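You operate a simulated robot arm through the tools that you are given. There is no shell and no other tool.

You are at the controls of a simulated robot arm. One attempt, no reset.

Task
Put the stereo microscope away under the blue cover.
Fine: head up, zoom at 1x, both lamp arms swung out.

It is judged by the outcome, as a careful person would: the job done as asked, and still so three seconds after it is handed in. It fails if anything else is knocked over, pushed out of place, dropped, spilled or broken. A push-on lid holds only when it is set on centred and level and pressed home; a screw cap is set on level and turned clockwise until tight.

Robot
A 7-joint arm with a fingered hand, fixed in place. Base frame: the origin is at the foot of the arm, x ahead of it, y to its left, z up. Lengths are in mm, angles in degrees, forces in N, time in s.
Its first joint turns from -69.0 to 172.0 degrees. Payload 5 kg.
Tool frame: the origin (TCP) lies between the finger pads and is the grasp point; the fingertips stand 32 mm ahead of it; z points along the fingers, y is the line along which they close. The gripper opens to 160 mm. The gripper's body begins 89 mm behind the TCP. The gripper is a hand of 3 fingers: y runs from the thumb to the fingers, the wrist lies at [0, 0, -252] in the tool frame, and closing takes about 1.5 s.
Orientation is that of the tool frame in the base frame, as a unit quaternion [w, x, y, z]. With the fingers straight down and closing along the base's y, the tool's x points along the base's -x, its y along +y and its z along -z.

Tools
- The arm moves only by the tool move_arm. Its argument "commands" is a list of rows, each a list of 7 numbers: the turn, a rotation vector about the base's x, y, z in units of 90 degrees (1.0 is 90 degrees), then the shift along the base's x, y, z in units of 150 mm (1.0 is 150 mm), then the finger opening in mm, from 0 to 160. In form: [[wx, wy, wz, dx, dy, dz, fingers], ...]. A call has 1 to 20 rows; each row is the pose to reach, as a shift and turn from the pose commanded when the call began. A call with a number of a shift or a turn outside -1 to 1 is refused whole. Rows are played at 5 a second. More than 50 mm and 8.6 degrees between two rows, or a gripper value outside its range, and nothing of the call is played. Where a pose cannot be reached the arm comes as near as it can. A force on the tool above 40 N (or 10 N above the force at the start of the call, whichever is more), or a blocked arm, ends the call early, and 0.2 s more pass. The fingers move at their own pace (about 108 mm/s each) and stop on an object; they squeeze with about 29 N. The grip force told is the motor's: it shows also when the fingers shut on nothing. Time passes only in rows, and 0.2 s behind the last, so rows that repeat a pose let the fingers close. The reply holds the time, the measured pose of the TCP, the force on the tool along the base axes, the opening and the grip force, in the units named above and with some noise, with the torque about the TCP (base axes, N m) and any sound that the robot's microphone picked up.
- Cameras (640 x 400 px; columns grow to the right, rows downward): "scene" is fixed at [45.2, -500.7, 1608.1]; the picture's right is [0.08, -1.00, 0.00], its down [-0.43, -0.03, -0.90] and it looks along [0.90, 0.07, -0.43] (base axes); focal length 292 px, centre (320, 200). "wrist" rides on the gripper at [65, -4, -116] in the tool frame; the picture's right is [0.06, 1.00, 0.00], its down [-0.87, 0.05, -0.49] and it looks along [-0.49, 0.03, 0.87] (tool axes); focal length 261 px, centre (320, 200). There is no depth. A picture from a camera that has moved, and an enlarged one, comes with that camera's place and axes in the base frame and with its lens. The place of the scene camera against the robot may be out by one fixed shift of up to 18 mm in any direction.
- snapshot(camera): a new picture of that camera. The clock stands still meanwhile.
- move_column(by): slides the trunk up (or, below 0, down) by that many mm; the arm rides with it, the base frame stays. It gives what a move gives, with no picture.
- grasp_type(shape): the hand has 3 fingers and takes this shape, open, in about a second: jaw (thumb against the fingers, like two jaws); tri (thumb and two fingers); tip (a fingertip pinch); poke (one finger out to press); point (the index stretched); flat (the hand flat); cup (the hand cupped); fist (a fist). The gripper value then closes the fingers along that shape, each until it touches; the sizes above hold for jaw. It gives what a move gives, with no picture.
- enlarge(camera, box): a new picture of the part [left, top, right, bottom] of that camera's present view, enlarged. The clock stands still meanwhile.
- hand_in(): hands the job in; it is judged then, once.

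Nothing tells you positions but the pictures and the camera data. Unless the task says otherwise, let go and move clear before handing in.

The tools are called after ">>>" as name(argument=value, ...) on one line, values as JSON. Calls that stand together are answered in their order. move_arm: Moves the arm, as the interface text tells. Its arguments: {"type":"object","properties":{"commands":{"type":"array","items":{"type":"array","items":{"type":"number"}}}},"required":["commands"]} The other tools are called the same way: move_column (by) slides the trunk up or down; grasp_type (shape) gives the hand a shape; snapshot (camera) takes a picture; enlarge (camera, box) takes an enlarged picture of a part of a camera's view; hand_in () hands the job in.

At the start:

```text
clock: 0.0
position: [505.4, -191.8, 1536.4]
orientation: [0.0, -0.001, 1.0, 0.0]
contact_force: [-0.3, -0.5, 0.4]
ft_torque: [0.03, 0.0, -0.01]
grip_width: 160.0
grip_force: 0.0
shape: jaw
trunk travel left (down, up): [-825.0, 115.0]
```

scene: 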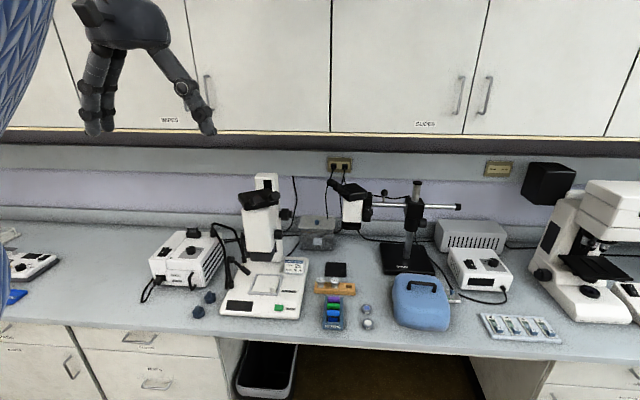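
wrist: 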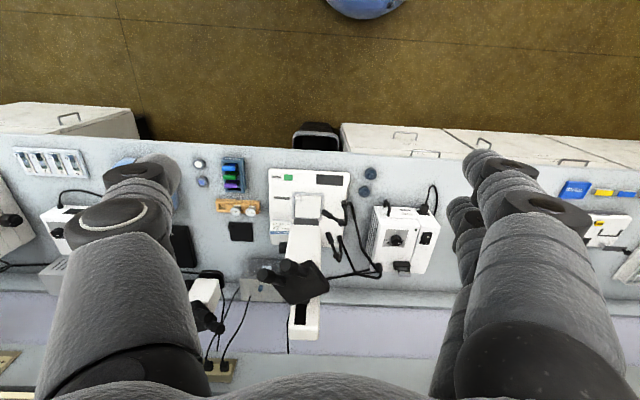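

I see a lab bench with a stereo microscope on a white base (centre-left), a second head on a boom stand, and a blue cover with a handle on the bench right of centre. I'll look at these more closely before moving.

>>> enlarge(camera="scene", box=[130, 160, 330, 340])

>>> enlarge(camera="scene", box=[300, 160, 500, 340])

>>> enlarge(camera="wrist", box=[180, 130, 460, 360])

>>> enlarge(camera="scene", box=[0, 200, 140, 340])

```text
2.22 times, centred on (230, 250) of scene
camera zoom: at [45.2, -500.7, 1608.1], right [0.08, -1.0, 0.0], down [-0.43, -0.03, -0.9], along [0.9, 0.07, -0.43], focal length 649 px, centre (520, 89)
```

zoom: 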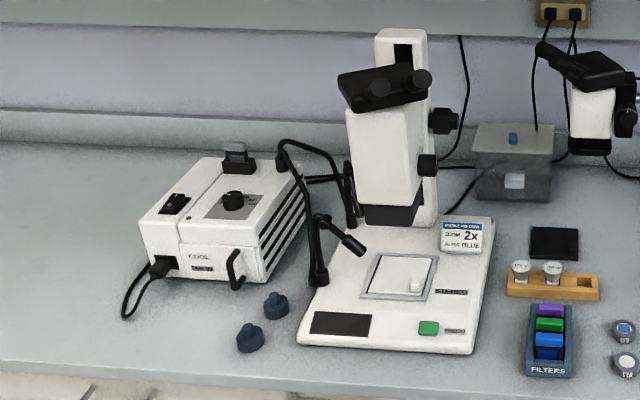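

```text
2.22 times, centred on (400, 250) of scene
camera zoom: at [45.2, -500.7, 1608.1], right [0.08, -1.0, 0.0], down [-0.43, -0.03, -0.9], along [0.9, 0.07, -0.43], focal length 649 px, centre (142, 89)
```

zoom: 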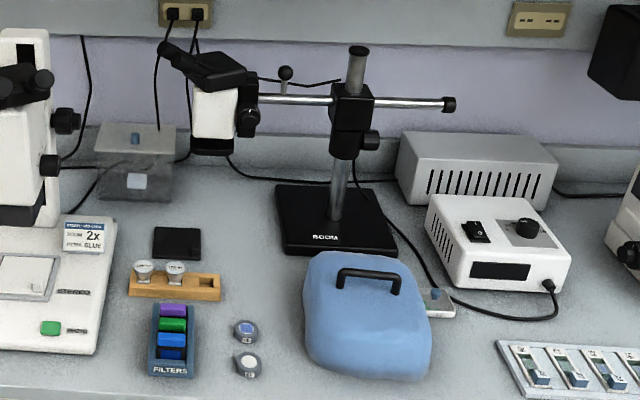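

```text
1.74 times, centred on (320, 245) of wrist
camera zoom: at [439.7, -195.9, 1652.2], right [-0.06, 1.0, 0.0], down [0.87, 0.05, 0.49], along [0.49, 0.03, -0.87], focal length 453 px, centre (320, 122)
```

zoom: 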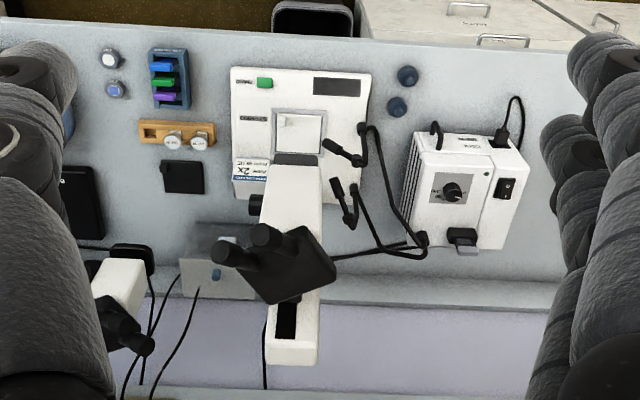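

```text
2.86 times, centred on (70, 270) of scene
camera zoom: at [45.2, -500.7, 1608.1], right [0.08, -1.0, 0.0], down [-0.43, -0.03, -0.9], along [0.9, 0.07, -0.43], focal length 835 px, centre (1034, 0)
```

zoom: 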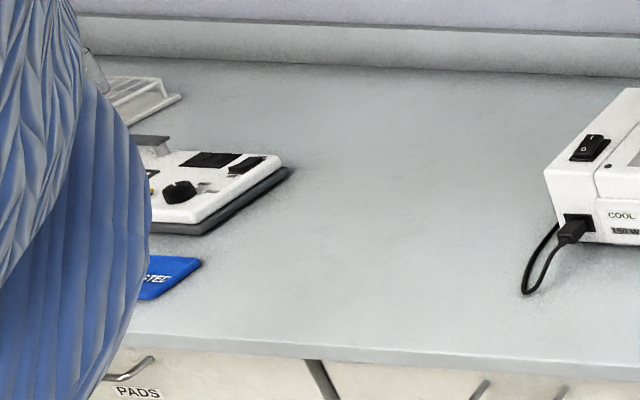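

The stereo microscope (base labelled STEREO) stands at about x 800–1110, y −250, and its column top is near z 1200. The cover lies near x 830, y −790. I'll lower the trunk to bring the wrist camera closer for a look.

>>> move_column(by=-300)

>>> snapshot(camera="wrist")

>>> snapshot(camera="scene")

```text
clock: 3.0
position: [504.0, -192.2, 1237.3]
orientation: [0.0, 0.0, 1.0, 0.0]
contact_force: [0.2, 0.4, -0.2]
ft_torque: [-0.01, 0.01, 0.06]
grip_width: 159.7
grip_force: 0.0
shape: jaw
trunk travel left (down, up): [-525.0, 415.0]
```

```text
taken
camera wrist: at [439.6, -195.8, 1352.3], right [-0.06, 1.0, 0.0], down [0.87, 0.05, 0.49], along [0.49, 0.03, -0.87], focal length 261 px, centre (320, 200)
```

wrist: 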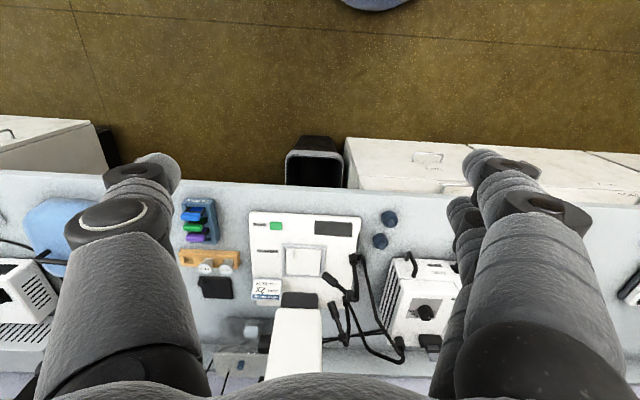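

```text
taken
```

scene: 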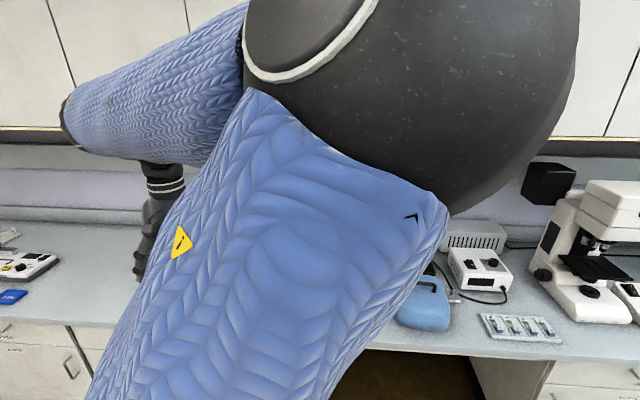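

The arm now blocks part of the scene camera. I'll tilt the tool up and move toward the front of the microscope so the wrist camera can see it closely.

>>> move_arm(commands=[[0, -0.083, 0, 0.08, -0.16, -0.1, 160], [0, -0.167, 0, 0.16, -0.32, -0.2, 160], [0, -0.25, 0, 0.24, -0.48, -0.3, 160], [0, -0.333, 0, 0.32, -0.64, -0.4, 160], [0, -0.417, 0, 0.4, -0.8, -0.5, 160], [0, -0.5, 0, 0.48, -0.95, -0.6, 160]])

>>> snapshot(camera="wrist")

>>> snapshot(camera="scene")

```text
clock: 4.4
position: [591.2, -314.2, 1146.5]
orientation: [0.365, -0.007, 0.931, 0.0]
contact_force: [0.8, 2.0, 1.1]
ft_torque: [-0.16, 0.09, -0.13]
grip_width: 160.0
grip_force: 0.1
shape: jaw
out of reach, approached as far as the arm can: row 6
trunk travel left (down, up): [-525.0, 415.0]
```

```text
taken
camera wrist: at [464.8, -319.4, 1186.4], right [-0.06, 1.0, -0.05], down [0.3, 0.06, 0.95], along [0.95, 0.04, -0.31], focal length 261 px, centre (320, 200)
```

wrist: 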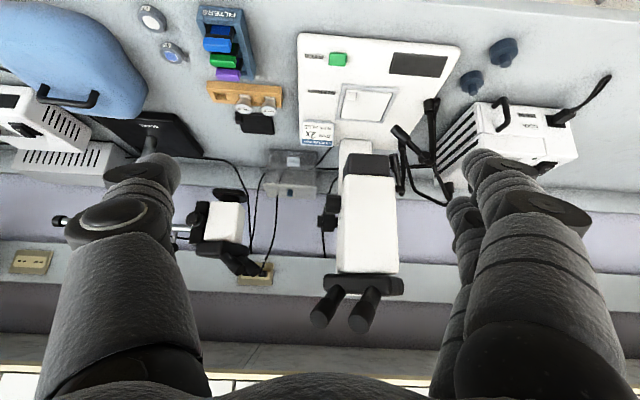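

```text
taken
```

scene: 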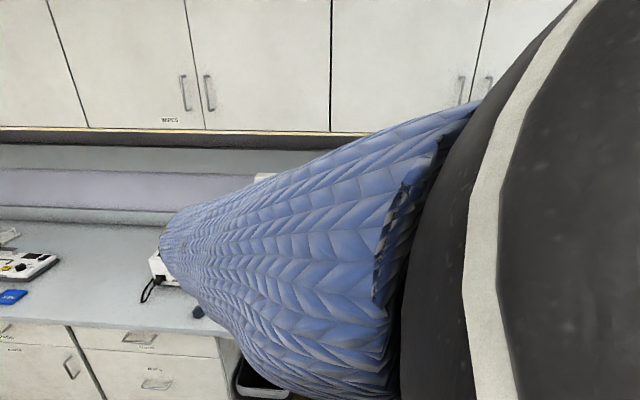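

The picture is upside down relative to the bench, but the microscope, its lamp arms and the cover are all visible. I'll enlarge the parts I need.

>>> enlarge(camera="wrist", box=[290, 20, 480, 140])

>>> enlarge(camera="wrist", box=[280, 120, 470, 340])

>>> enlarge(camera="wrist", box=[0, 0, 190, 180])

>>> enlarge(camera="wrist", box=[370, 60, 620, 220])

```text
3.33 times, centred on (385, 80) of wrist
camera zoom: at [464.8, -319.4, 1186.4], right [-0.06, 1.0, -0.05], down [0.3, 0.06, 0.95], along [0.95, 0.04, -0.31], focal length 869 px, centre (103, 600)
```

zoom: 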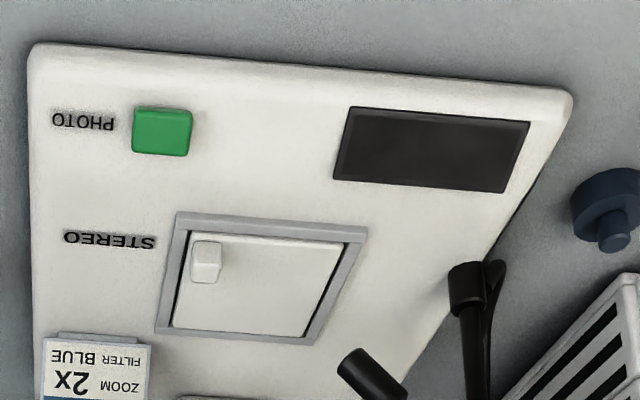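

```text
1.82 times, centred on (375, 230) of wrist
camera zoom: at [464.8, -319.4, 1186.4], right [-0.06, 1.0, -0.05], down [0.3, 0.06, 0.95], along [0.95, 0.04, -0.31], focal length 474 px, centre (220, 146)
```

zoom: 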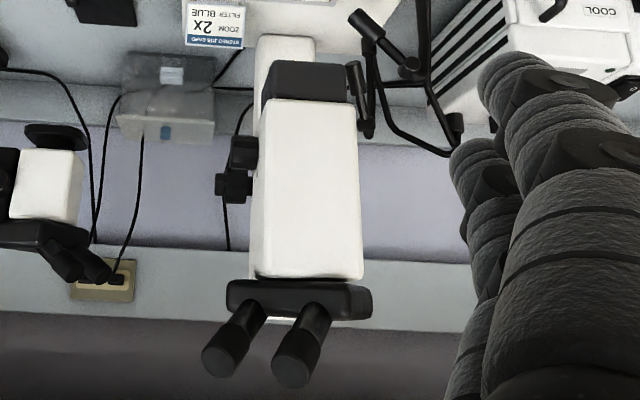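

```text
2.22 times, centred on (95, 90) of wrist
camera zoom: at [464.8, -319.4, 1186.4], right [-0.06, 1.0, -0.05], down [0.3, 0.06, 0.95], along [0.95, 0.04, -0.31], focal length 579 px, centre (820, 444)
```

zoom: 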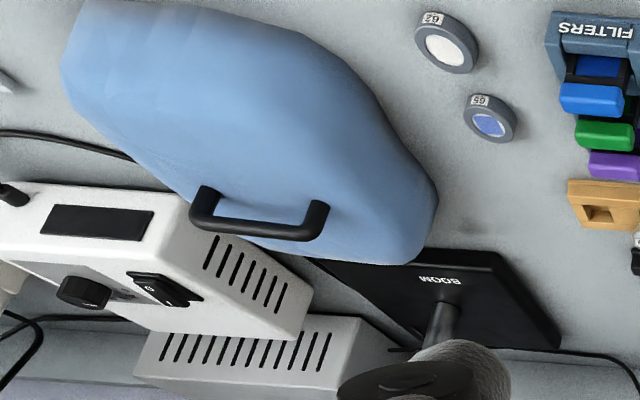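

```text
2.50 times, centred on (495, 140) of wrist
camera zoom: at [464.8, -319.4, 1186.4], right [-0.06, 1.0, -0.05], down [0.3, 0.06, 0.95], along [0.95, 0.04, -0.31], focal length 652 px, centre (-118, 350)
```

zoom: 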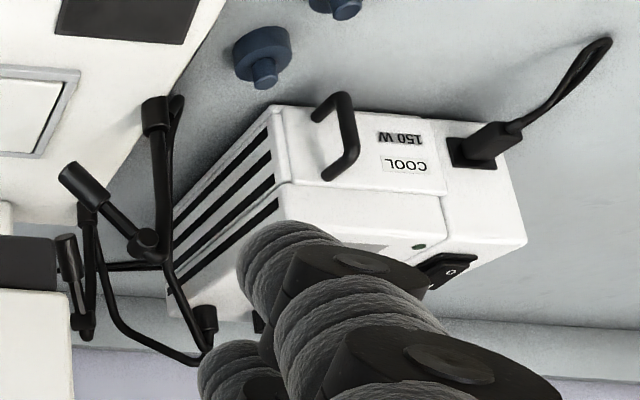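

The cover appears to be a shell about 210–230 mm across, with its handle near (940, −820, 855). The microscope's eyepieces are near (868, −270, 1230) and its column top near (1107, −204, 1200). Next I'll swing right to see the knobs on the microscope's right side.

>>> move_arm(commands=[[0, 0, 0.074, 0.1, -0.15, 0, 160], [0, 0, 0.148, 0.2, -0.3, 0, 160], [0, 0, 0.222, 0.3, -0.45, 0, 160], [0, 0, 0.296, 0.4, -0.6, 0, 160], [0, 0, 0.37, 0.5, -0.75, 0, 160], [0, 0, 0.444, 0.6, -0.9, 0, 160]])

>>> snapshot(camera="wrist")

```text
clock: 5.8
position: [680.4, -455.8, 1145.0]
orientation: [0.36, -0.315, 0.869, 0.13]
contact_force: [-0.2, -0.5, -0.2]
ft_torque: [-0.01, 0.04, 0.04]
grip_width: 159.7
grip_force: 0.0
shape: jaw
trunk travel left (down, up): [-525.0, 415.0]
```

```text
taken
camera wrist: at [585.5, -540.9, 1179.8], right [-0.68, 0.74, -0.04], down [0.17, 0.21, 0.96], along [0.72, 0.64, -0.27], focal length 261 px, centre (320, 200)
```

wrist: 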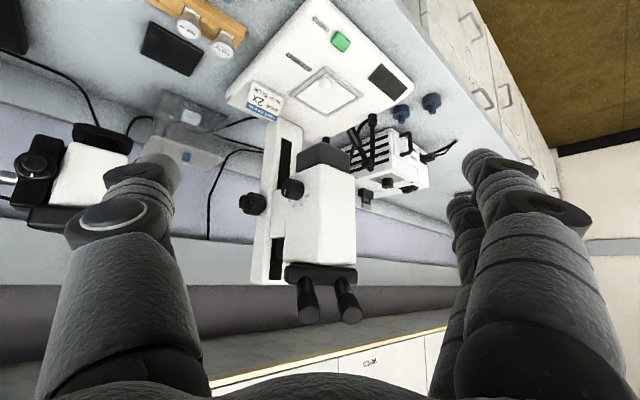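

>>> enlarge(camera="wrist", box=[220, 100, 380, 340])

>>> enlarge(camera="wrist", box=[235, 160, 325, 220])

>>> enlarge(camera="wrist", box=[320, 80, 480, 210])

```text
1.67 times, centred on (300, 220) of wrist
camera zoom: at [585.5, -540.9, 1179.8], right [-0.68, 0.74, -0.04], down [0.17, 0.21, 0.96], along [0.72, 0.64, -0.27], focal length 434 px, centre (353, 167)
```

zoom: 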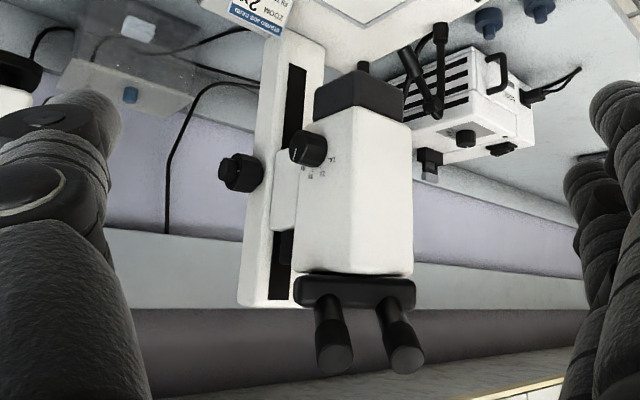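

```text
6.67 times, centred on (280, 190) of wrist
camera zoom: at [585.5, -540.9, 1179.8], right [-0.68, 0.74, -0.04], down [0.17, 0.21, 0.96], along [0.72, 0.64, -0.27], focal length 1738 px, centre (587, 267)
```

zoom: 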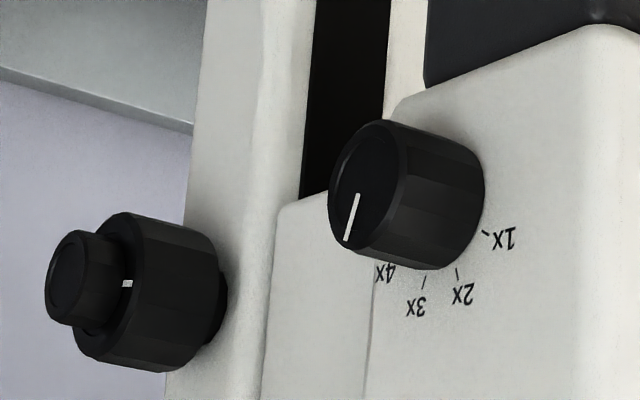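

```text
3.08 times, centred on (400, 145) of wrist
camera zoom: at [585.5, -540.9, 1179.8], right [-0.68, 0.74, -0.04], down [0.17, 0.21, 0.96], along [0.72, 0.64, -0.27], focal length 802 px, centre (74, 369)
```

zoom: 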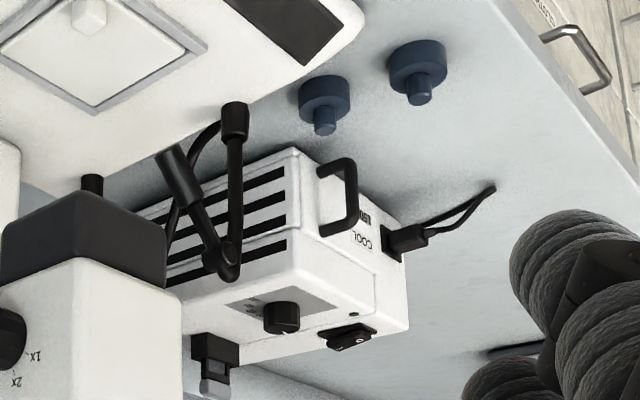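

The zoom knob on the right of the head points near 3x on its 1x–4x scale. The coaxial focus knob is on the column and the head is about halfway up. Two jointed lamp posts stand at the left edge near (933, −67) and (1101, −69), with their lamps pointing over the stage. I'll look at the cover closely next, which also tests my reach.

>>> move_arm(commands=[[0, 0, -0.083, 0, -0.12, -0.08, 160], [0, 0, -0.167, 0, -0.24, -0.16, 160], [0, 0, -0.25, 0, -0.36, -0.24, 160], [0, 0, -0.333, 0, -0.48, -0.32, 160], [0, 0, -0.417, 0, -0.6, -0.4, 160], [0, 0, -0.5, 0, -0.72, -0.48, 160], [0, 0, -0.583, 0, -0.86, -0.56, 160], [0, 0, -0.667, 0, -1.0, -0.64, 160]])

>>> snapshot(camera="wrist")

```text
clock: 7.6
position: [678.3, -604.3, 1049.5]
orientation: [0.378, 0.162, 0.909, -0.067]
contact_force: [0.1, 0.0, -0.4]
ft_torque: [0.01, -0.01, -0.03]
grip_width: 159.7
grip_force: 0.1
shape: jaw
trunk travel left (down, up): [-525.0, 415.0]
```

```text
taken
camera wrist: at [557.1, -564.1, 1084.6], right [0.3, 0.95, -0.04], down [0.27, -0.04, 0.96], along [0.91, -0.3, -0.27], focal length 261 px, centre (320, 200)
```

wrist: 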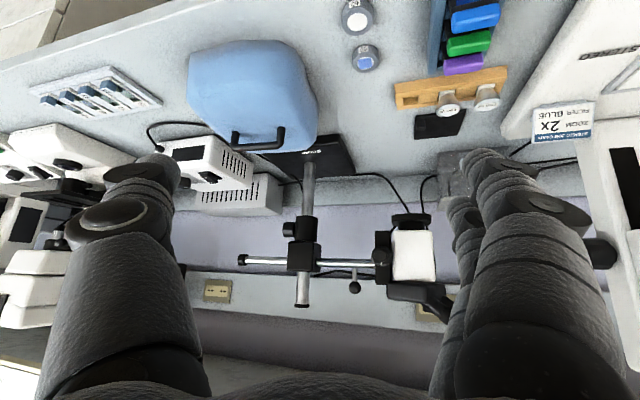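

>>> enlarge(camera="wrist", box=[160, 20, 360, 180])

>>> enlarge(camera="scene", box=[360, 220, 520, 360])

```text
2.50 times, centred on (260, 100) of wrist
camera zoom: at [557.1, -564.1, 1084.6], right [0.3, 0.95, -0.04], down [0.27, -0.04, 0.96], along [0.91, -0.3, -0.27], focal length 652 px, centre (470, 450)
```

zoom: 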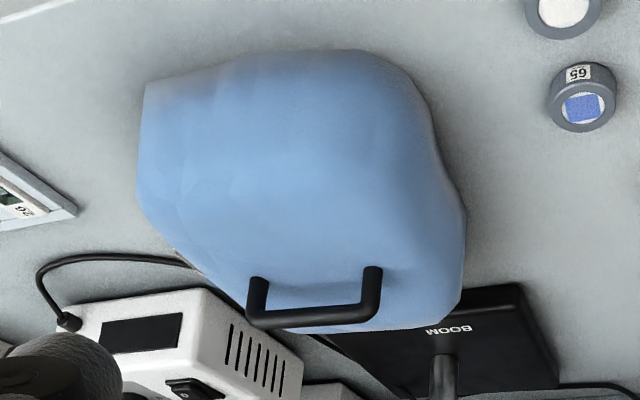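

```text
2.86 times, centred on (440, 290) of scene
camera zoom: at [45.2, -500.7, 1608.1], right [0.08, -1.0, 0.0], down [-0.43, -0.03, -0.9], along [0.9, 0.07, -0.43], focal length 835 px, centre (-23, -57)
```

zoom: 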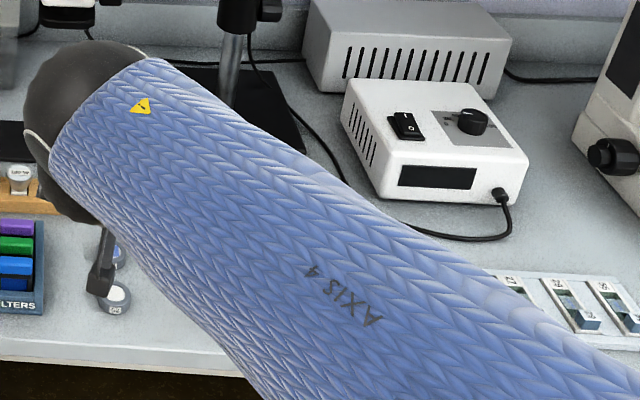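

The handle bar is at about (937, −818, 862), running along y with its ends at y −857 and −780. The bench top is near z 750 and the cover is roughly 220 × 220 × 85 mm. I'll set the microscope first, starting with the zoom knob at about (968, −284, 1031), by turning the hand and rolling it so the camera ends up on the right.

>>> move_arm(commands=[[0, 0, 0.087, 0.06, 0.16, 0.08, 160], [0, 0, 0.174, 0.12, 0.32, 0.16, 160], [0, 0, 0.261, 0.18, 0.48, 0.24, 160], [0, 0, 0.348, 0.24, 0.64, 0.32, 160], [0, 0, 0.435, 0.3, 0.8, 0.4, 160], [0, 0, 0.522, 0.4, 0.95, 0.47, 160]])

>>> move_arm(commands=[[-0.05, -0.025, 0.055, 0, 0, 0, 140], [-0.1, -0.05, 0.11, 0, 0, 0, 120], [-0.15, -0.076, 0.165, 0, 0, 0, 110], [-0.2, -0.101, 0.22, 0, 0, 0, 100], [-0.25, -0.126, 0.276, 0, 0, 0, 90], [-0.3, -0.151, 0.33, 0, 0, 0, 80], [-0.35, -0.176, 0.386, 0, 0, 0, 70], [-0.4, -0.202, 0.441, 0, 0, 0, 70], [-0.45, -0.227, 0.496, 0, 0, 0, 70], [-0.495, -0.252, 0.5515, 0, 0, 0, 70]])

>>> snapshot(camera="wrist")

```text
clock: 9.0
position: [740.0, -462.1, 1119.3]
orientation: [0.372, -0.217, 0.898, 0.09]
contact_force: [0.6, 0.5, 0.3]
ft_torque: [-0.02, 0.0, -0.01]
grip_width: 159.6
grip_force: 0.0
shape: jaw
trunk travel left (down, up): [-525.0, 415.0]
```

```text
clock: 11.2
position: [738.9, -462.5, 1120.2]
orientation: [-0.357, 0.693, -0.609, 0.144]
contact_force: [0.3, 0.0, 0.1]
ft_torque: [0.02, -0.01, 0.01]
grip_width: 70.7
grip_force: 0.0
shape: jaw
trunk travel left (down, up): [-525.0, 415.0]
```

```text
taken
camera wrist: at [682.3, -560.4, 1188.1], right [-0.73, -0.06, -0.68], down [-0.54, 0.67, 0.51], along [0.42, 0.74, -0.52], focal length 261 px, centre (320, 200)
```

wrist: 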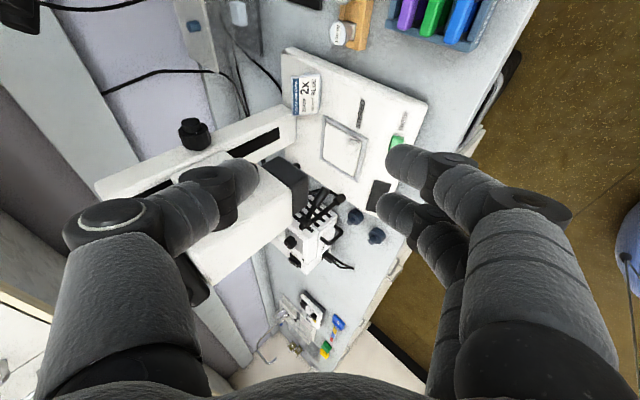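

The roll worked and the tool axes now match what I planned. I'll move toward the zoom knob from the front right, with a bit more sideways angle to clear the binocular block.

>>> move_arm(commands=[[0.02, 0, 0.018, 0.2, 0.15, -0.02, 80], [0.04, 0, 0.037, 0.4, 0.3, -0.05, 90], [0.06, 0, 0.055, 0.6, 0.45, -0.07, 100], [0.0823, 0, 0.0744, 0.8, 0.61, -0.09, 100], [0.0823, 0, 0.0744, 0.8, 0.61, -0.09, 100]])

>>> snapshot(camera="wrist")

>>> snapshot(camera="scene")

```text
clock: 12.4
position: [857.6, -369.8, 1106.8]
orientation: [-0.408, 0.703, -0.577, 0.082]
contact_force: [-0.7, -0.1, -0.5]
ft_torque: [-0.02, -0.02, 0.0]
grip_width: 99.8
grip_force: 0.0
shape: jaw
trunk travel left (down, up): [-525.0, 415.0]
```

```text
taken
camera wrist: at [815.0, -482.4, 1161.1], right [-0.72, -0.06, -0.69], down [-0.61, 0.53, 0.59], along [0.33, 0.85, -0.41], focal length 261 px, centre (320, 200)
```

wrist: 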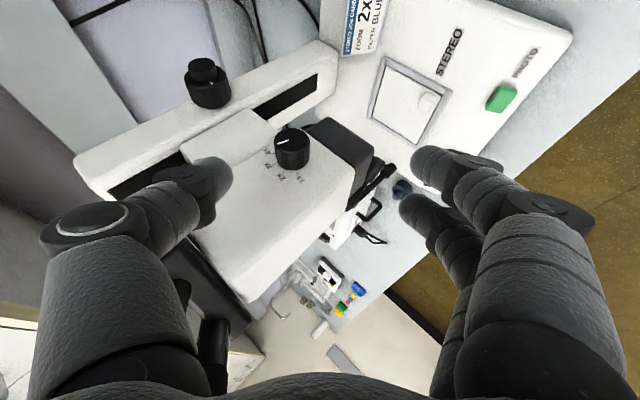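

```text
taken
```

scene: 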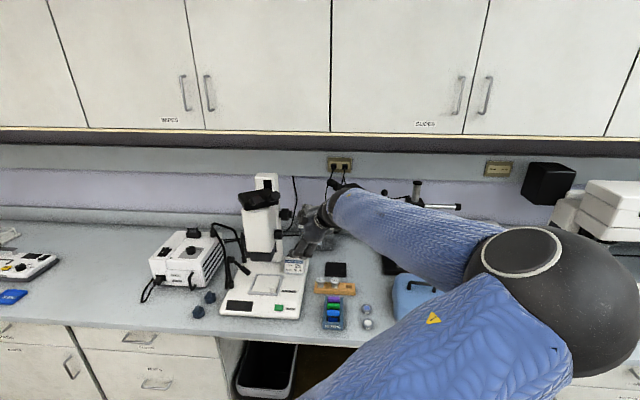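

>>> enlarge(camera="wrist", box=[240, 100, 340, 200])

>>> enlarge(camera="wrist", box=[160, 40, 260, 120])

>>> enlarge(camera="scene", box=[200, 160, 360, 330])

```text
4.00 times, centred on (290, 150) of wrist
camera zoom: at [815.0, -482.4, 1161.1], right [-0.72, -0.06, -0.69], down [-0.61, 0.53, 0.59], along [0.33, 0.85, -0.41], focal length 1043 px, centre (440, 400)
```

zoom: 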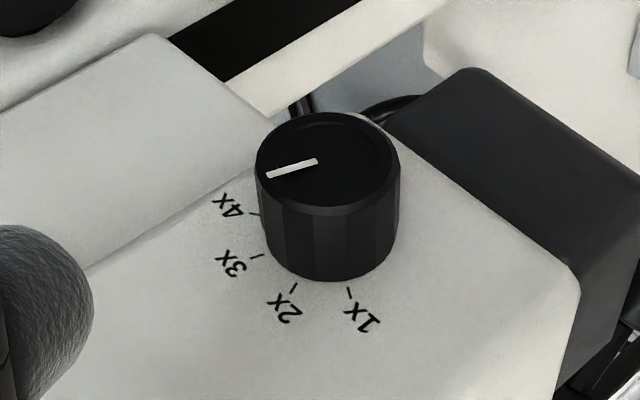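

```text
5.00 times, centred on (210, 80) of wrist
camera zoom: at [815.0, -482.4, 1161.1], right [-0.72, -0.06, -0.69], down [-0.61, 0.53, 0.59], along [0.33, 0.85, -0.41], focal length 1303 px, centre (870, 800)
```

zoom: 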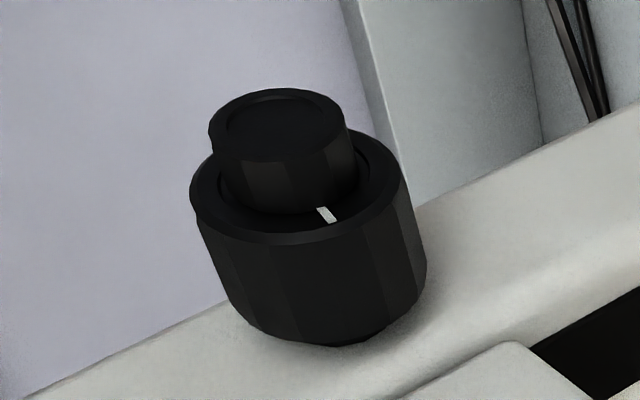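

```text
2.35 times, centred on (280, 245) of scene
camera zoom: at [45.2, -500.7, 1608.1], right [0.08, -1.0, 0.0], down [-0.43, -0.03, -0.9], along [0.9, 0.07, -0.43], focal length 688 px, centre (414, 94)
```

zoom: 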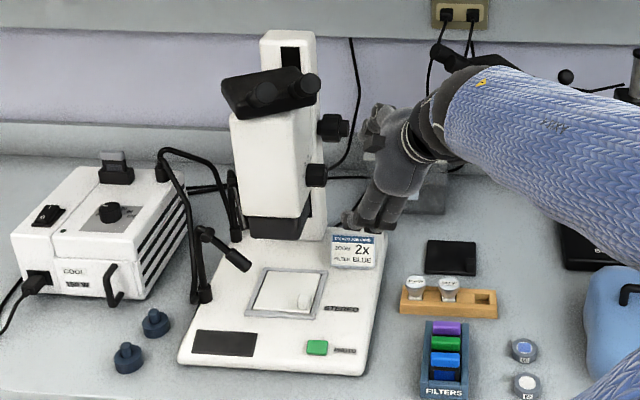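

The pointer sits at about 3x, so it needs about 80° toward 1x, counter-clockwise seen from the right. The knob face centre is at about (964, −285, 1032) with the head wall behind it at y −255. I'll steepen the tool first so I get a good turning stroke, then bring the fingers around the knob.

>>> move_arm(commands=[[0, 0.074, 0, 0.17, 0.1, 0, 90], [0, 0.149, 0, 0.34, 0.2, 0, 80], [0, 0.223, 0, 0.51, 0.307, -0.01, 70], [0, 0.223, 0, 0.51, 0.307, -0.01, 70]])

>>> snapshot(camera="wrist")

```text
clock: 13.4
position: [934.5, -325.3, 1104.4]
orientation: [-0.301, 0.707, -0.639, -0.042]
contact_force: [0.7, -0.6, -0.1]
ft_torque: [0.03, -0.01, -0.01]
grip_width: 70.6
grip_force: 0.0
shape: jaw
trunk travel left (down, up): [-525.0, 415.0]
```

```text
taken
camera wrist: at [912.6, -438.3, 1171.0], right [-0.91, -0.06, -0.4], down [-0.37, 0.53, 0.77], along [0.17, 0.85, -0.5], focal length 261 px, centre (320, 200)
```

wrist: 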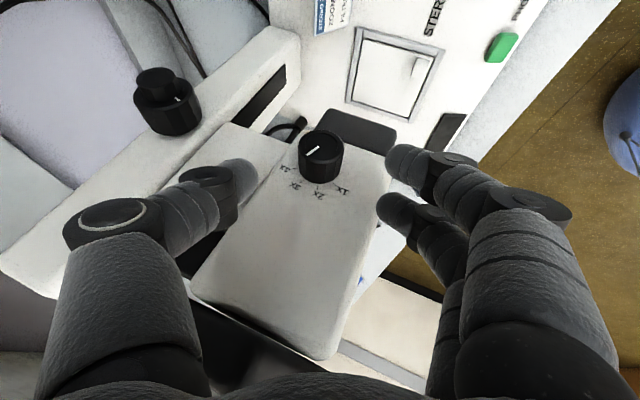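

>>> move_arm(commands=[[0, 0, 0, 0.052, 0.078, -0.123, 70], [0, 0, 0, 0.104, 0.157, -0.246, 70], [0, 0, 0, 0.156, 0.235, -0.369, 70], [0, 0, 0, 0.156, 0.235, -0.369, 70]])

>>> snapshot(camera="wrist")

```text
clock: 14.4
position: [958.2, -292.3, 1048.5]
orientation: [-0.301, 0.706, -0.639, -0.042]
contact_force: [-1.2, -17.0, 1.2]
ft_torque: [-0.54, 0.09, 0.62]
grip_width: 70.7
grip_force: 0.1
shape: jaw
trunk travel left (down, up): [-525.0, 415.0]
```

```text
taken
camera wrist: at [936.0, -404.3, 1114.4], right [-0.91, -0.05, -0.4], down [-0.37, 0.53, 0.77], along [0.17, 0.85, -0.5], focal length 261 px, centre (320, 200)
```

wrist: 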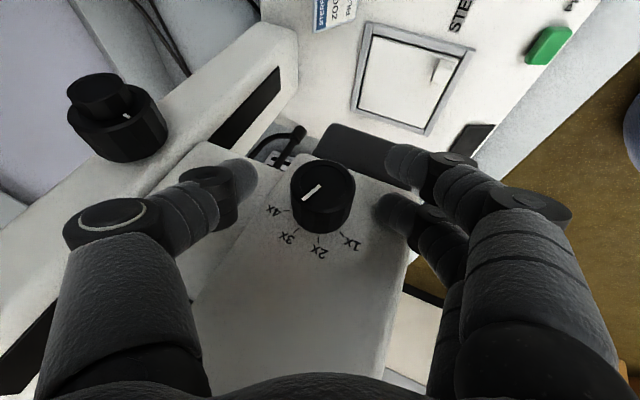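

The fingertips are pressing on the head wall at about 17 N, so I'll back off 6 mm in −y and then close on the knob.

>>> move_arm(commands=[[0, 0, 0, 0, -0.02, 0, 70], [0, 0, 0, 0, -0.04, 0, 70], [0, 0, 0, 0, -0.04, 0, 60]])

>>> move_arm(commands=[[0, 0, 0, 0, 0, 0, 50], [0, 0, 0, 0, 0, 0, 40], [0, 0, 0, 0, 0, 0, 30], [0, 0, 0, 0, 0, 0, 20], [0, 0, 0, 0, 0, 0, 20], [0, 0, 0, 0, 0, 0, 20]])

>>> snapshot(camera="wrist")

```text
clock: 15.2
position: [958.4, -294.0, 1050.5]
orientation: [-0.302, 0.707, -0.638, -0.041]
contact_force: [-0.2, 0.3, 0.0]
ft_torque: [-0.01, -0.04, -0.04]
grip_width: 60.6
grip_force: 0.2
shape: jaw
trunk travel left (down, up): [-525.0, 415.0]
```

```text
clock: 16.6
position: [960.1, -296.1, 1049.8]
orientation: [-0.302, 0.707, -0.639, -0.04]
contact_force: [10.4, -0.2, 2.0]
ft_torque: [-0.02, -0.21, 0.1]
grip_width: 17.8
grip_force: 28.9
shape: jaw
trunk travel left (down, up): [-525.0, 415.0]
```

```text
taken
camera wrist: at [937.0, -408.0, 1115.8], right [-0.91, -0.06, -0.4], down [-0.37, 0.53, 0.77], along [0.17, 0.85, -0.5], focal length 261 px, centre (320, 200)
```

wrist: 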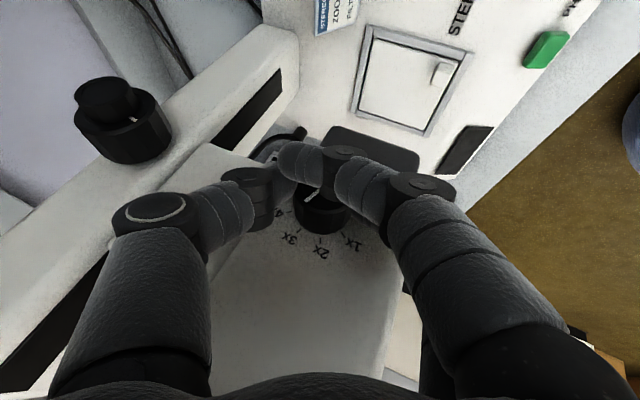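

>>> enlarge(camera="wrist", box=[220, 110, 420, 260])

```text
2.67 times, centred on (320, 185) of wrist
camera zoom: at [937.0, -408.0, 1115.8], right [-0.91, -0.06, -0.4], down [-0.37, 0.53, 0.77], along [0.17, 0.85, -0.5], focal length 695 px, centre (320, 240)
```

zoom: 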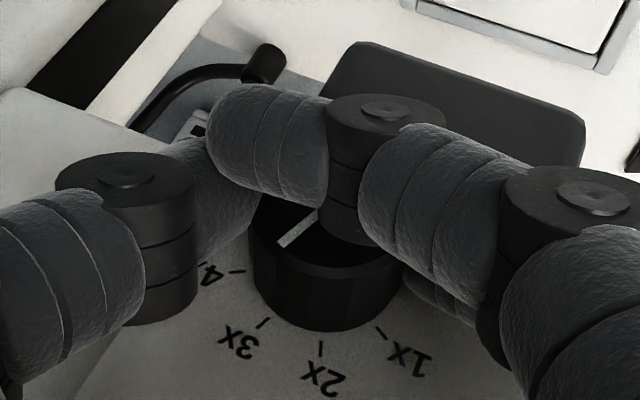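

The thumb and inner finger hold the knob's sides, while the outer finger passes in front of the knob face. I'll try a slow turn about the knob axis toward 1x and check whether it follows.

>>> move_arm(commands=[[0, -0.045, 0, -0.008, 0, -0.002, 20], [0, -0.089, 0, -0.0153, 0, -0.005, 20], [0, -0.134, 0, -0.023, 0, -0.009, 20], [0, -0.178, 0, -0.03, 0, -0.0124, 20], [0, -0.223, 0, -0.037, 0, -0.017, 20], [0, -0.267, 0, -0.043, 0, -0.0216, 20]])

>>> enlarge(camera="wrist", box=[220, 110, 420, 260])

```text
clock: 18.0
position: [952.4, -294.7, 1046.3]
orientation: [-0.428, 0.699, -0.562, 0.107]
contact_force: [9.2, -0.4, 6.8]
ft_torque: [-0.11, -0.15, 0.02]
grip_width: 17.7
grip_force: 29.4
shape: jaw
trunk travel left (down, up): [-525.0, 415.0]
```

```text
2.67 times, centred on (320, 185) of wrist
camera zoom: at [905.2, -408.0, 1097.5], right [-0.67, -0.06, -0.74], down [-0.65, 0.53, 0.55], along [0.36, 0.85, -0.39], focal length 695 px, centre (320, 240)
```

zoom: 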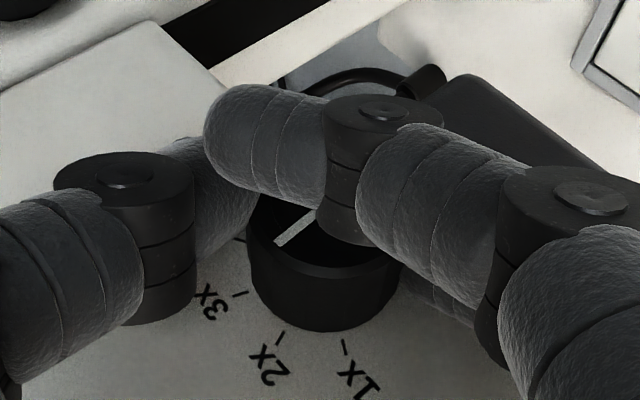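

The knob is turning with the hand, so I'll continue another 40° in small steps.

>>> move_arm(commands=[[0, -0.045, 0, -0.006, 0, -0.005, 20], [0, -0.089, 0, -0.0117, 0, -0.011, 20], [0, -0.134, 0, -0.017, 0, -0.017, 20], [0, -0.178, 0, -0.0223, 0, -0.0237, 20], [0, -0.223, 0, -0.026, 0, -0.03, 20], [0, -0.267, 0, -0.03, 0, -0.037, 20], [0, -0.311, 0, -0.034, 0, -0.045, 20], [0, -0.356, 0, -0.037, 0, -0.052, 20], [0, -0.4, 0, -0.039, 0, -0.06, 20], [0, -0.444, 0, -0.041, 0, -0.068, 20]])

>>> enlarge(camera="wrist", box=[220, 110, 420, 260])

```text
clock: 20.2
position: [945.0, -296.0, 1035.3]
orientation: [-0.592, 0.622, -0.382, 0.34]
contact_force: [6.6, -0.6, 5.8]
ft_torque: [-0.16, -0.08, -0.06]
grip_width: 17.3
grip_force: 29.0
shape: jaw
trunk travel left (down, up): [-525.0, 415.0]
```

```text
2.67 times, centred on (320, 185) of wrist
camera zoom: at [876.2, -408.0, 1043.7], right [-0.04, -0.06, -1.0], down [-0.85, 0.53, 0.0], along [0.53, 0.85, -0.07], focal length 695 px, centre (320, 240)
```

zoom: 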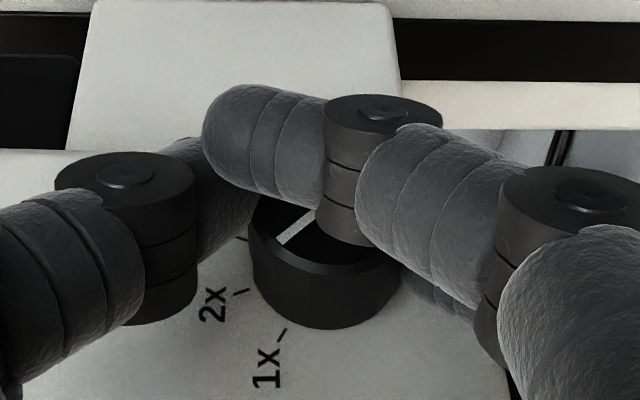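

The knob now reads about 1.4x, so it needs roughly 16° more.

>>> move_arm(commands=[[0, -0.045, 0, -0.001, 0, -0.008, 20], [0, -0.089, 0, -0.002, 0, -0.016, 20], [0, -0.134, 0, -0.002, 0, -0.024, 20], [0, -0.178, 0, -0.002, 0, -0.032, 20], [0, -0.178, 0, -0.002, 0, -0.032, 20]])

>>> enlarge(camera="wrist", box=[220, 110, 420, 260])

```text
clock: 21.4
position: [945.2, -295.1, 1031.8]
orientation: [0.641, -0.568, 0.296, -0.423]
contact_force: [-0.5, 1.7, 3.9]
ft_torque: [-0.26, -0.11, 0.0]
grip_width: 17.2
grip_force: 29.1
shape: jaw
trunk travel left (down, up): [-525.0, 415.0]
```

```text
2.67 times, centred on (320, 185) of wrist
camera zoom: at [875.7, -408.1, 1020.2], right [0.24, -0.06, -0.97], down [-0.82, 0.53, -0.23], along [0.53, 0.85, 0.08], focal length 695 px, centre (320, 240)
```

zoom: 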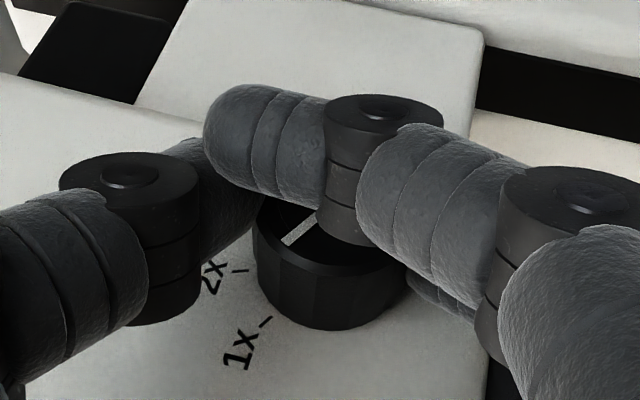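

The pointer now lines up with 1x. I'll release, back straight off, and check.

>>> move_arm(commands=[[0, 0, 0, 0, 0, 0, 40], [0, 0, 0, 0, 0, 0, 60], [0, 0, 0, 0, 0, 0, 75], [0, 0, 0, 0, 0, 0, 75], [0, 0, 0, -0.1, -0.1, 0, 75], [0, 0, 0, -0.3, -0.3, 0, 75], [0, 0, 0, -0.5, -0.5, 0, 75]])

>>> snapshot(camera="wrist")

>>> enlarge(camera="wrist", box=[260, 110, 380, 210])

```text
clock: 23.0
position: [870.6, -368.9, 1032.5]
orientation: [0.642, -0.567, 0.295, -0.423]
contact_force: [0.1, -0.4, 1.0]
ft_torque: [0.0, 0.01, 0.0]
grip_width: 74.3
grip_force: 0.1
shape: jaw
trunk travel left (down, up): [-525.0, 415.0]
```

```text
taken
camera wrist: at [802.0, -482.1, 1022.1], right [0.24, -0.06, -0.97], down [-0.82, 0.53, -0.23], along [0.52, 0.85, 0.08], focal length 261 px, centre (320, 200)
```

wrist: 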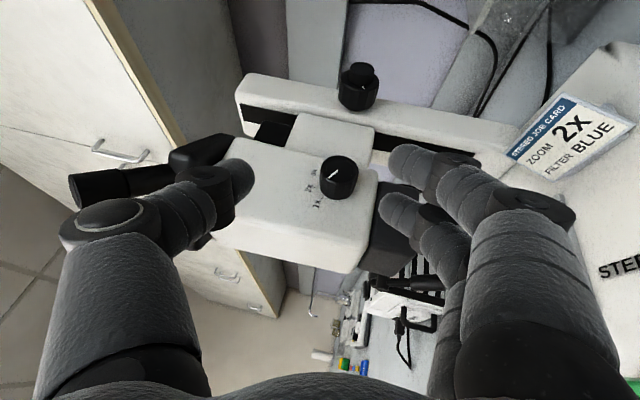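

```text
4.00 times, centred on (320, 160) of wrist
camera zoom: at [802.0, -482.1, 1022.1], right [0.24, -0.06, -0.97], down [-0.82, 0.53, -0.23], along [0.52, 0.85, 0.08], focal length 1043 px, centre (320, 360)
```

zoom: 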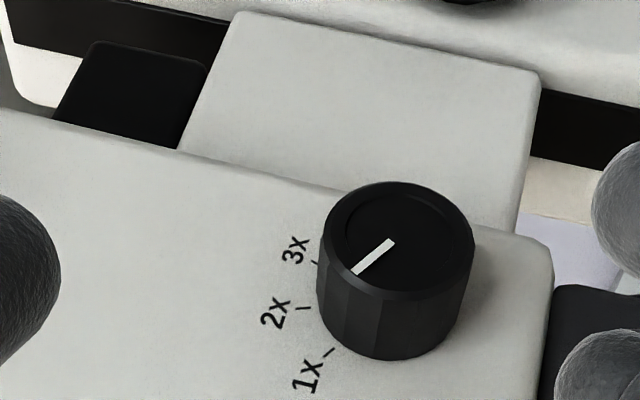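

Zoom is at 1x. The head carriage spans about z 996–1107 in a slot running about 870–1187, so it can rise roughly 80 mm. Next is the focus knob at about (1124, −291 to −251, 1034); I'll check that I can reach it.

>>> move_arm(commands=[[0, 0.078, 0, 0.1, 0.0, 0.045, 85], [0, 0.156, 0, 0.25, 0.03, 0.09, 90], [0, 0.233, 0, 0.4, 0.06, 0.135, 90], [0, 0.311, 0, 0.55, 0.09, 0.18, 90], [0, 0.389, 0, 0.7, 0.12, 0.225, 90], [0, 0.467, 0, 0.8, 0.13, 0.27, 90], [0, 0.467, 0, 0.8, 0.13, 0.27, 90]])

>>> snapshot(camera="wrist")

```text
clock: 24.6
position: [991.0, -349.8, 1071.6]
orientation: [-0.492, 0.681, -0.507, 0.191]
contact_force: [0.0, -0.5, -0.4]
ft_torque: [0.01, -0.03, 0.0]
grip_width: 89.4
grip_force: 0.0
shape: jaw
trunk travel left (down, up): [-525.0, 415.0]
```

```text
taken
camera wrist: at [933.1, -462.9, 1110.2], right [-0.48, -0.06, -0.88], down [-0.76, 0.53, 0.38], along [0.44, 0.85, -0.29], focal length 261 px, centre (320, 200)
```

wrist: 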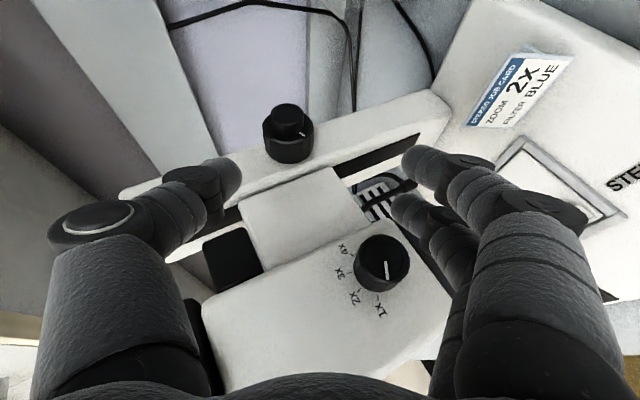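

>>> enlarge(camera="wrist", box=[190, 80, 430, 280])

```text
2.00 times, centred on (310, 180) of wrist
camera zoom: at [933.1, -462.9, 1110.2], right [-0.48, -0.06, -0.88], down [-0.76, 0.53, 0.38], along [0.44, 0.85, -0.29], focal length 521 px, centre (340, 240)
```

zoom: 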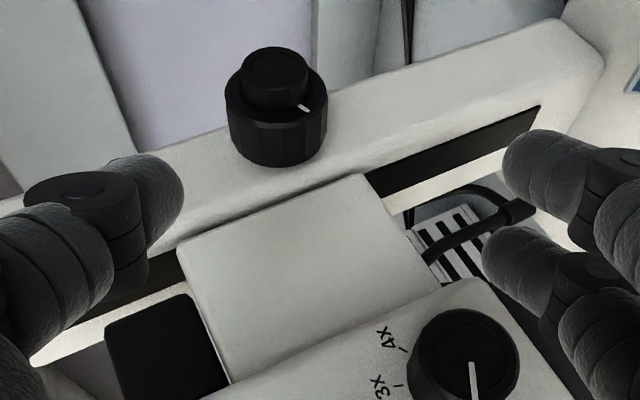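

>>> move_arm(commands=[[0, 0, 0, 0.2, 0.08, -0.01, 90], [0, 0, 0, 0.46, 0.2, -0.02, 90], [0, 0, 0, 0.62, 0.3, -0.11, 90], [0, 0, 0, 0.77, 0.4, -0.2, 90], [0, 0, 0, 0.77, 0.4, -0.2, 90]])

>>> snapshot(camera="wrist")

```text
clock: 25.8
position: [1107.4, -289.3, 1042.3]
orientation: [-0.493, 0.682, -0.506, 0.191]
contact_force: [-0.3, -0.1, -0.1]
ft_torque: [-0.02, 0.01, 0.01]
grip_width: 89.6
grip_force: 0.0
shape: jaw
trunk travel left (down, up): [-525.0, 415.0]
```

```text
taken
camera wrist: at [1047.9, -403.0, 1079.9], right [-0.47, -0.06, -0.88], down [-0.76, 0.53, 0.38], along [0.44, 0.85, -0.29], focal length 261 px, centre (320, 200)
```

wrist: 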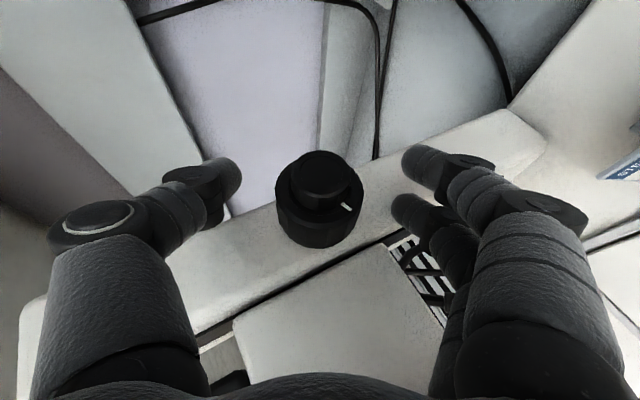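

Reach is fine here: the fingers straddle the focus knob with no contact force. I'll go 5 mm deeper and close on it.

>>> move_arm(commands=[[0, 0, 0, 0, 0.035, 0, 80], [0, 0, 0, 0, 0.035, 0, 70], [0, 0, 0, 0, 0.035, 0, 55], [0, 0, 0, 0, 0.035, 0, 40], [0, 0, 0, 0, 0.035, 0, 25], [0, 0, 0, 0, 0.035, 0, 15], [0, 0, 0, 0, 0.035, 0, 15]])

>>> snapshot(camera="wrist")

>>> enlarge(camera="wrist", box=[220, 110, 420, 260])

```text
clock: 27.4
position: [1106.9, -284.6, 1042.1]
orientation: [-0.493, 0.682, -0.506, 0.19]
contact_force: [2.9, -0.9, 0.2]
ft_torque: [-0.24, -0.01, 0.05]
grip_width: 41.9
grip_force: 29.4
shape: jaw
trunk travel left (down, up): [-525.0, 415.0]
```

```text
taken
camera wrist: at [1048.1, -398.4, 1079.6], right [-0.47, -0.06, -0.88], down [-0.76, 0.53, 0.38], along [0.44, 0.85, -0.29], focal length 261 px, centre (320, 200)
```

wrist: 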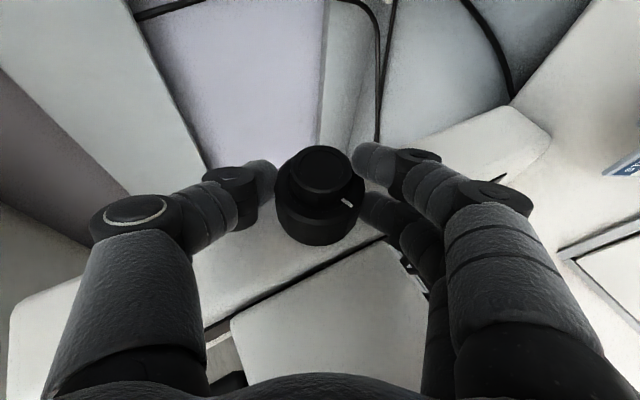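

```text
2.67 times, centred on (320, 185) of wrist
camera zoom: at [1048.1, -398.4, 1079.6], right [-0.47, -0.06, -0.88], down [-0.76, 0.53, 0.38], along [0.44, 0.85, -0.29], focal length 695 px, centre (320, 240)
```

zoom: 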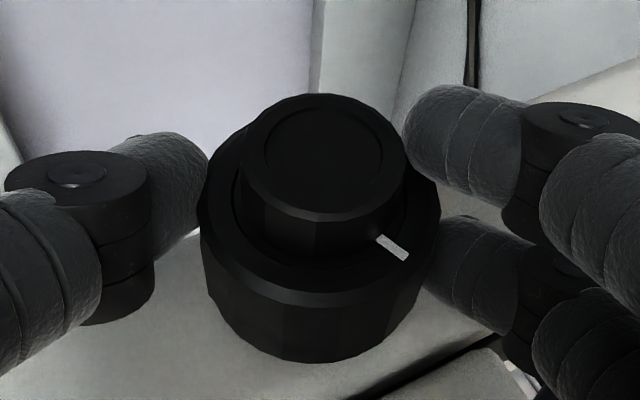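

Good grip on the coarse knob. I'll turn it about 24° one way and see which way the head goes.

>>> move_arm(commands=[[0, -0.045, 0, -0.004, 0, -0.007, 15], [0, -0.089, 0, -0.0073, 0, -0.0137, 15], [0, -0.134, 0, -0.01, 0, -0.021, 15], [0, -0.178, 0, -0.013, 0, -0.028, 15], [0, -0.223, 0, -0.015, 0, -0.036, 15], [0, -0.267, 0, -0.0167, 0, -0.043, 15], [0, -0.267, 0, -0.0167, 0, -0.043, 15]])

>>> snapshot(camera="wrist")

>>> enlarge(camera="scene", box=[200, 150, 360, 330])

```text
clock: 29.0
position: [1104.1, -285.9, 1034.9]
orientation: [-0.587, 0.626, -0.393, 0.33]
contact_force: [12.8, -3.9, 3.8]
ft_torque: [-0.25, -0.07, -0.23]
grip_width: 41.4
grip_force: 28.7
shape: jaw
trunk travel left (down, up): [-525.0, 415.0]
```

```text
taken
camera wrist: at [1035.1, -398.6, 1046.3], right [-0.07, -0.06, -1.0], down [-0.85, 0.53, 0.03], along [0.52, 0.85, -0.09], focal length 261 px, centre (320, 200)
```

wrist: 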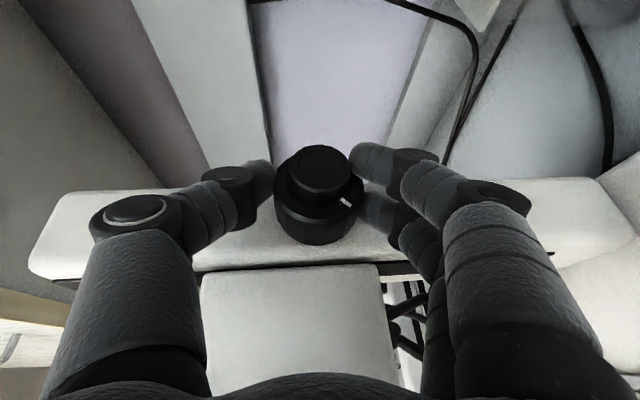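

```text
2.22 times, centred on (280, 240) of scene
camera zoom: at [45.2, -500.7, 1608.1], right [0.08, -1.0, 0.0], down [-0.43, -0.03, -0.9], along [0.9, 0.07, -0.43], focal length 649 px, centre (409, 111)
```

zoom: 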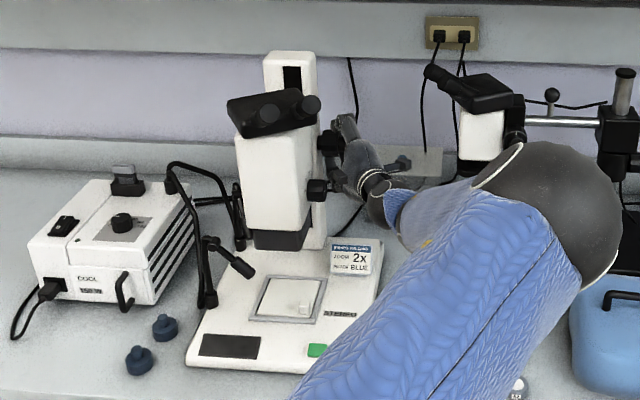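

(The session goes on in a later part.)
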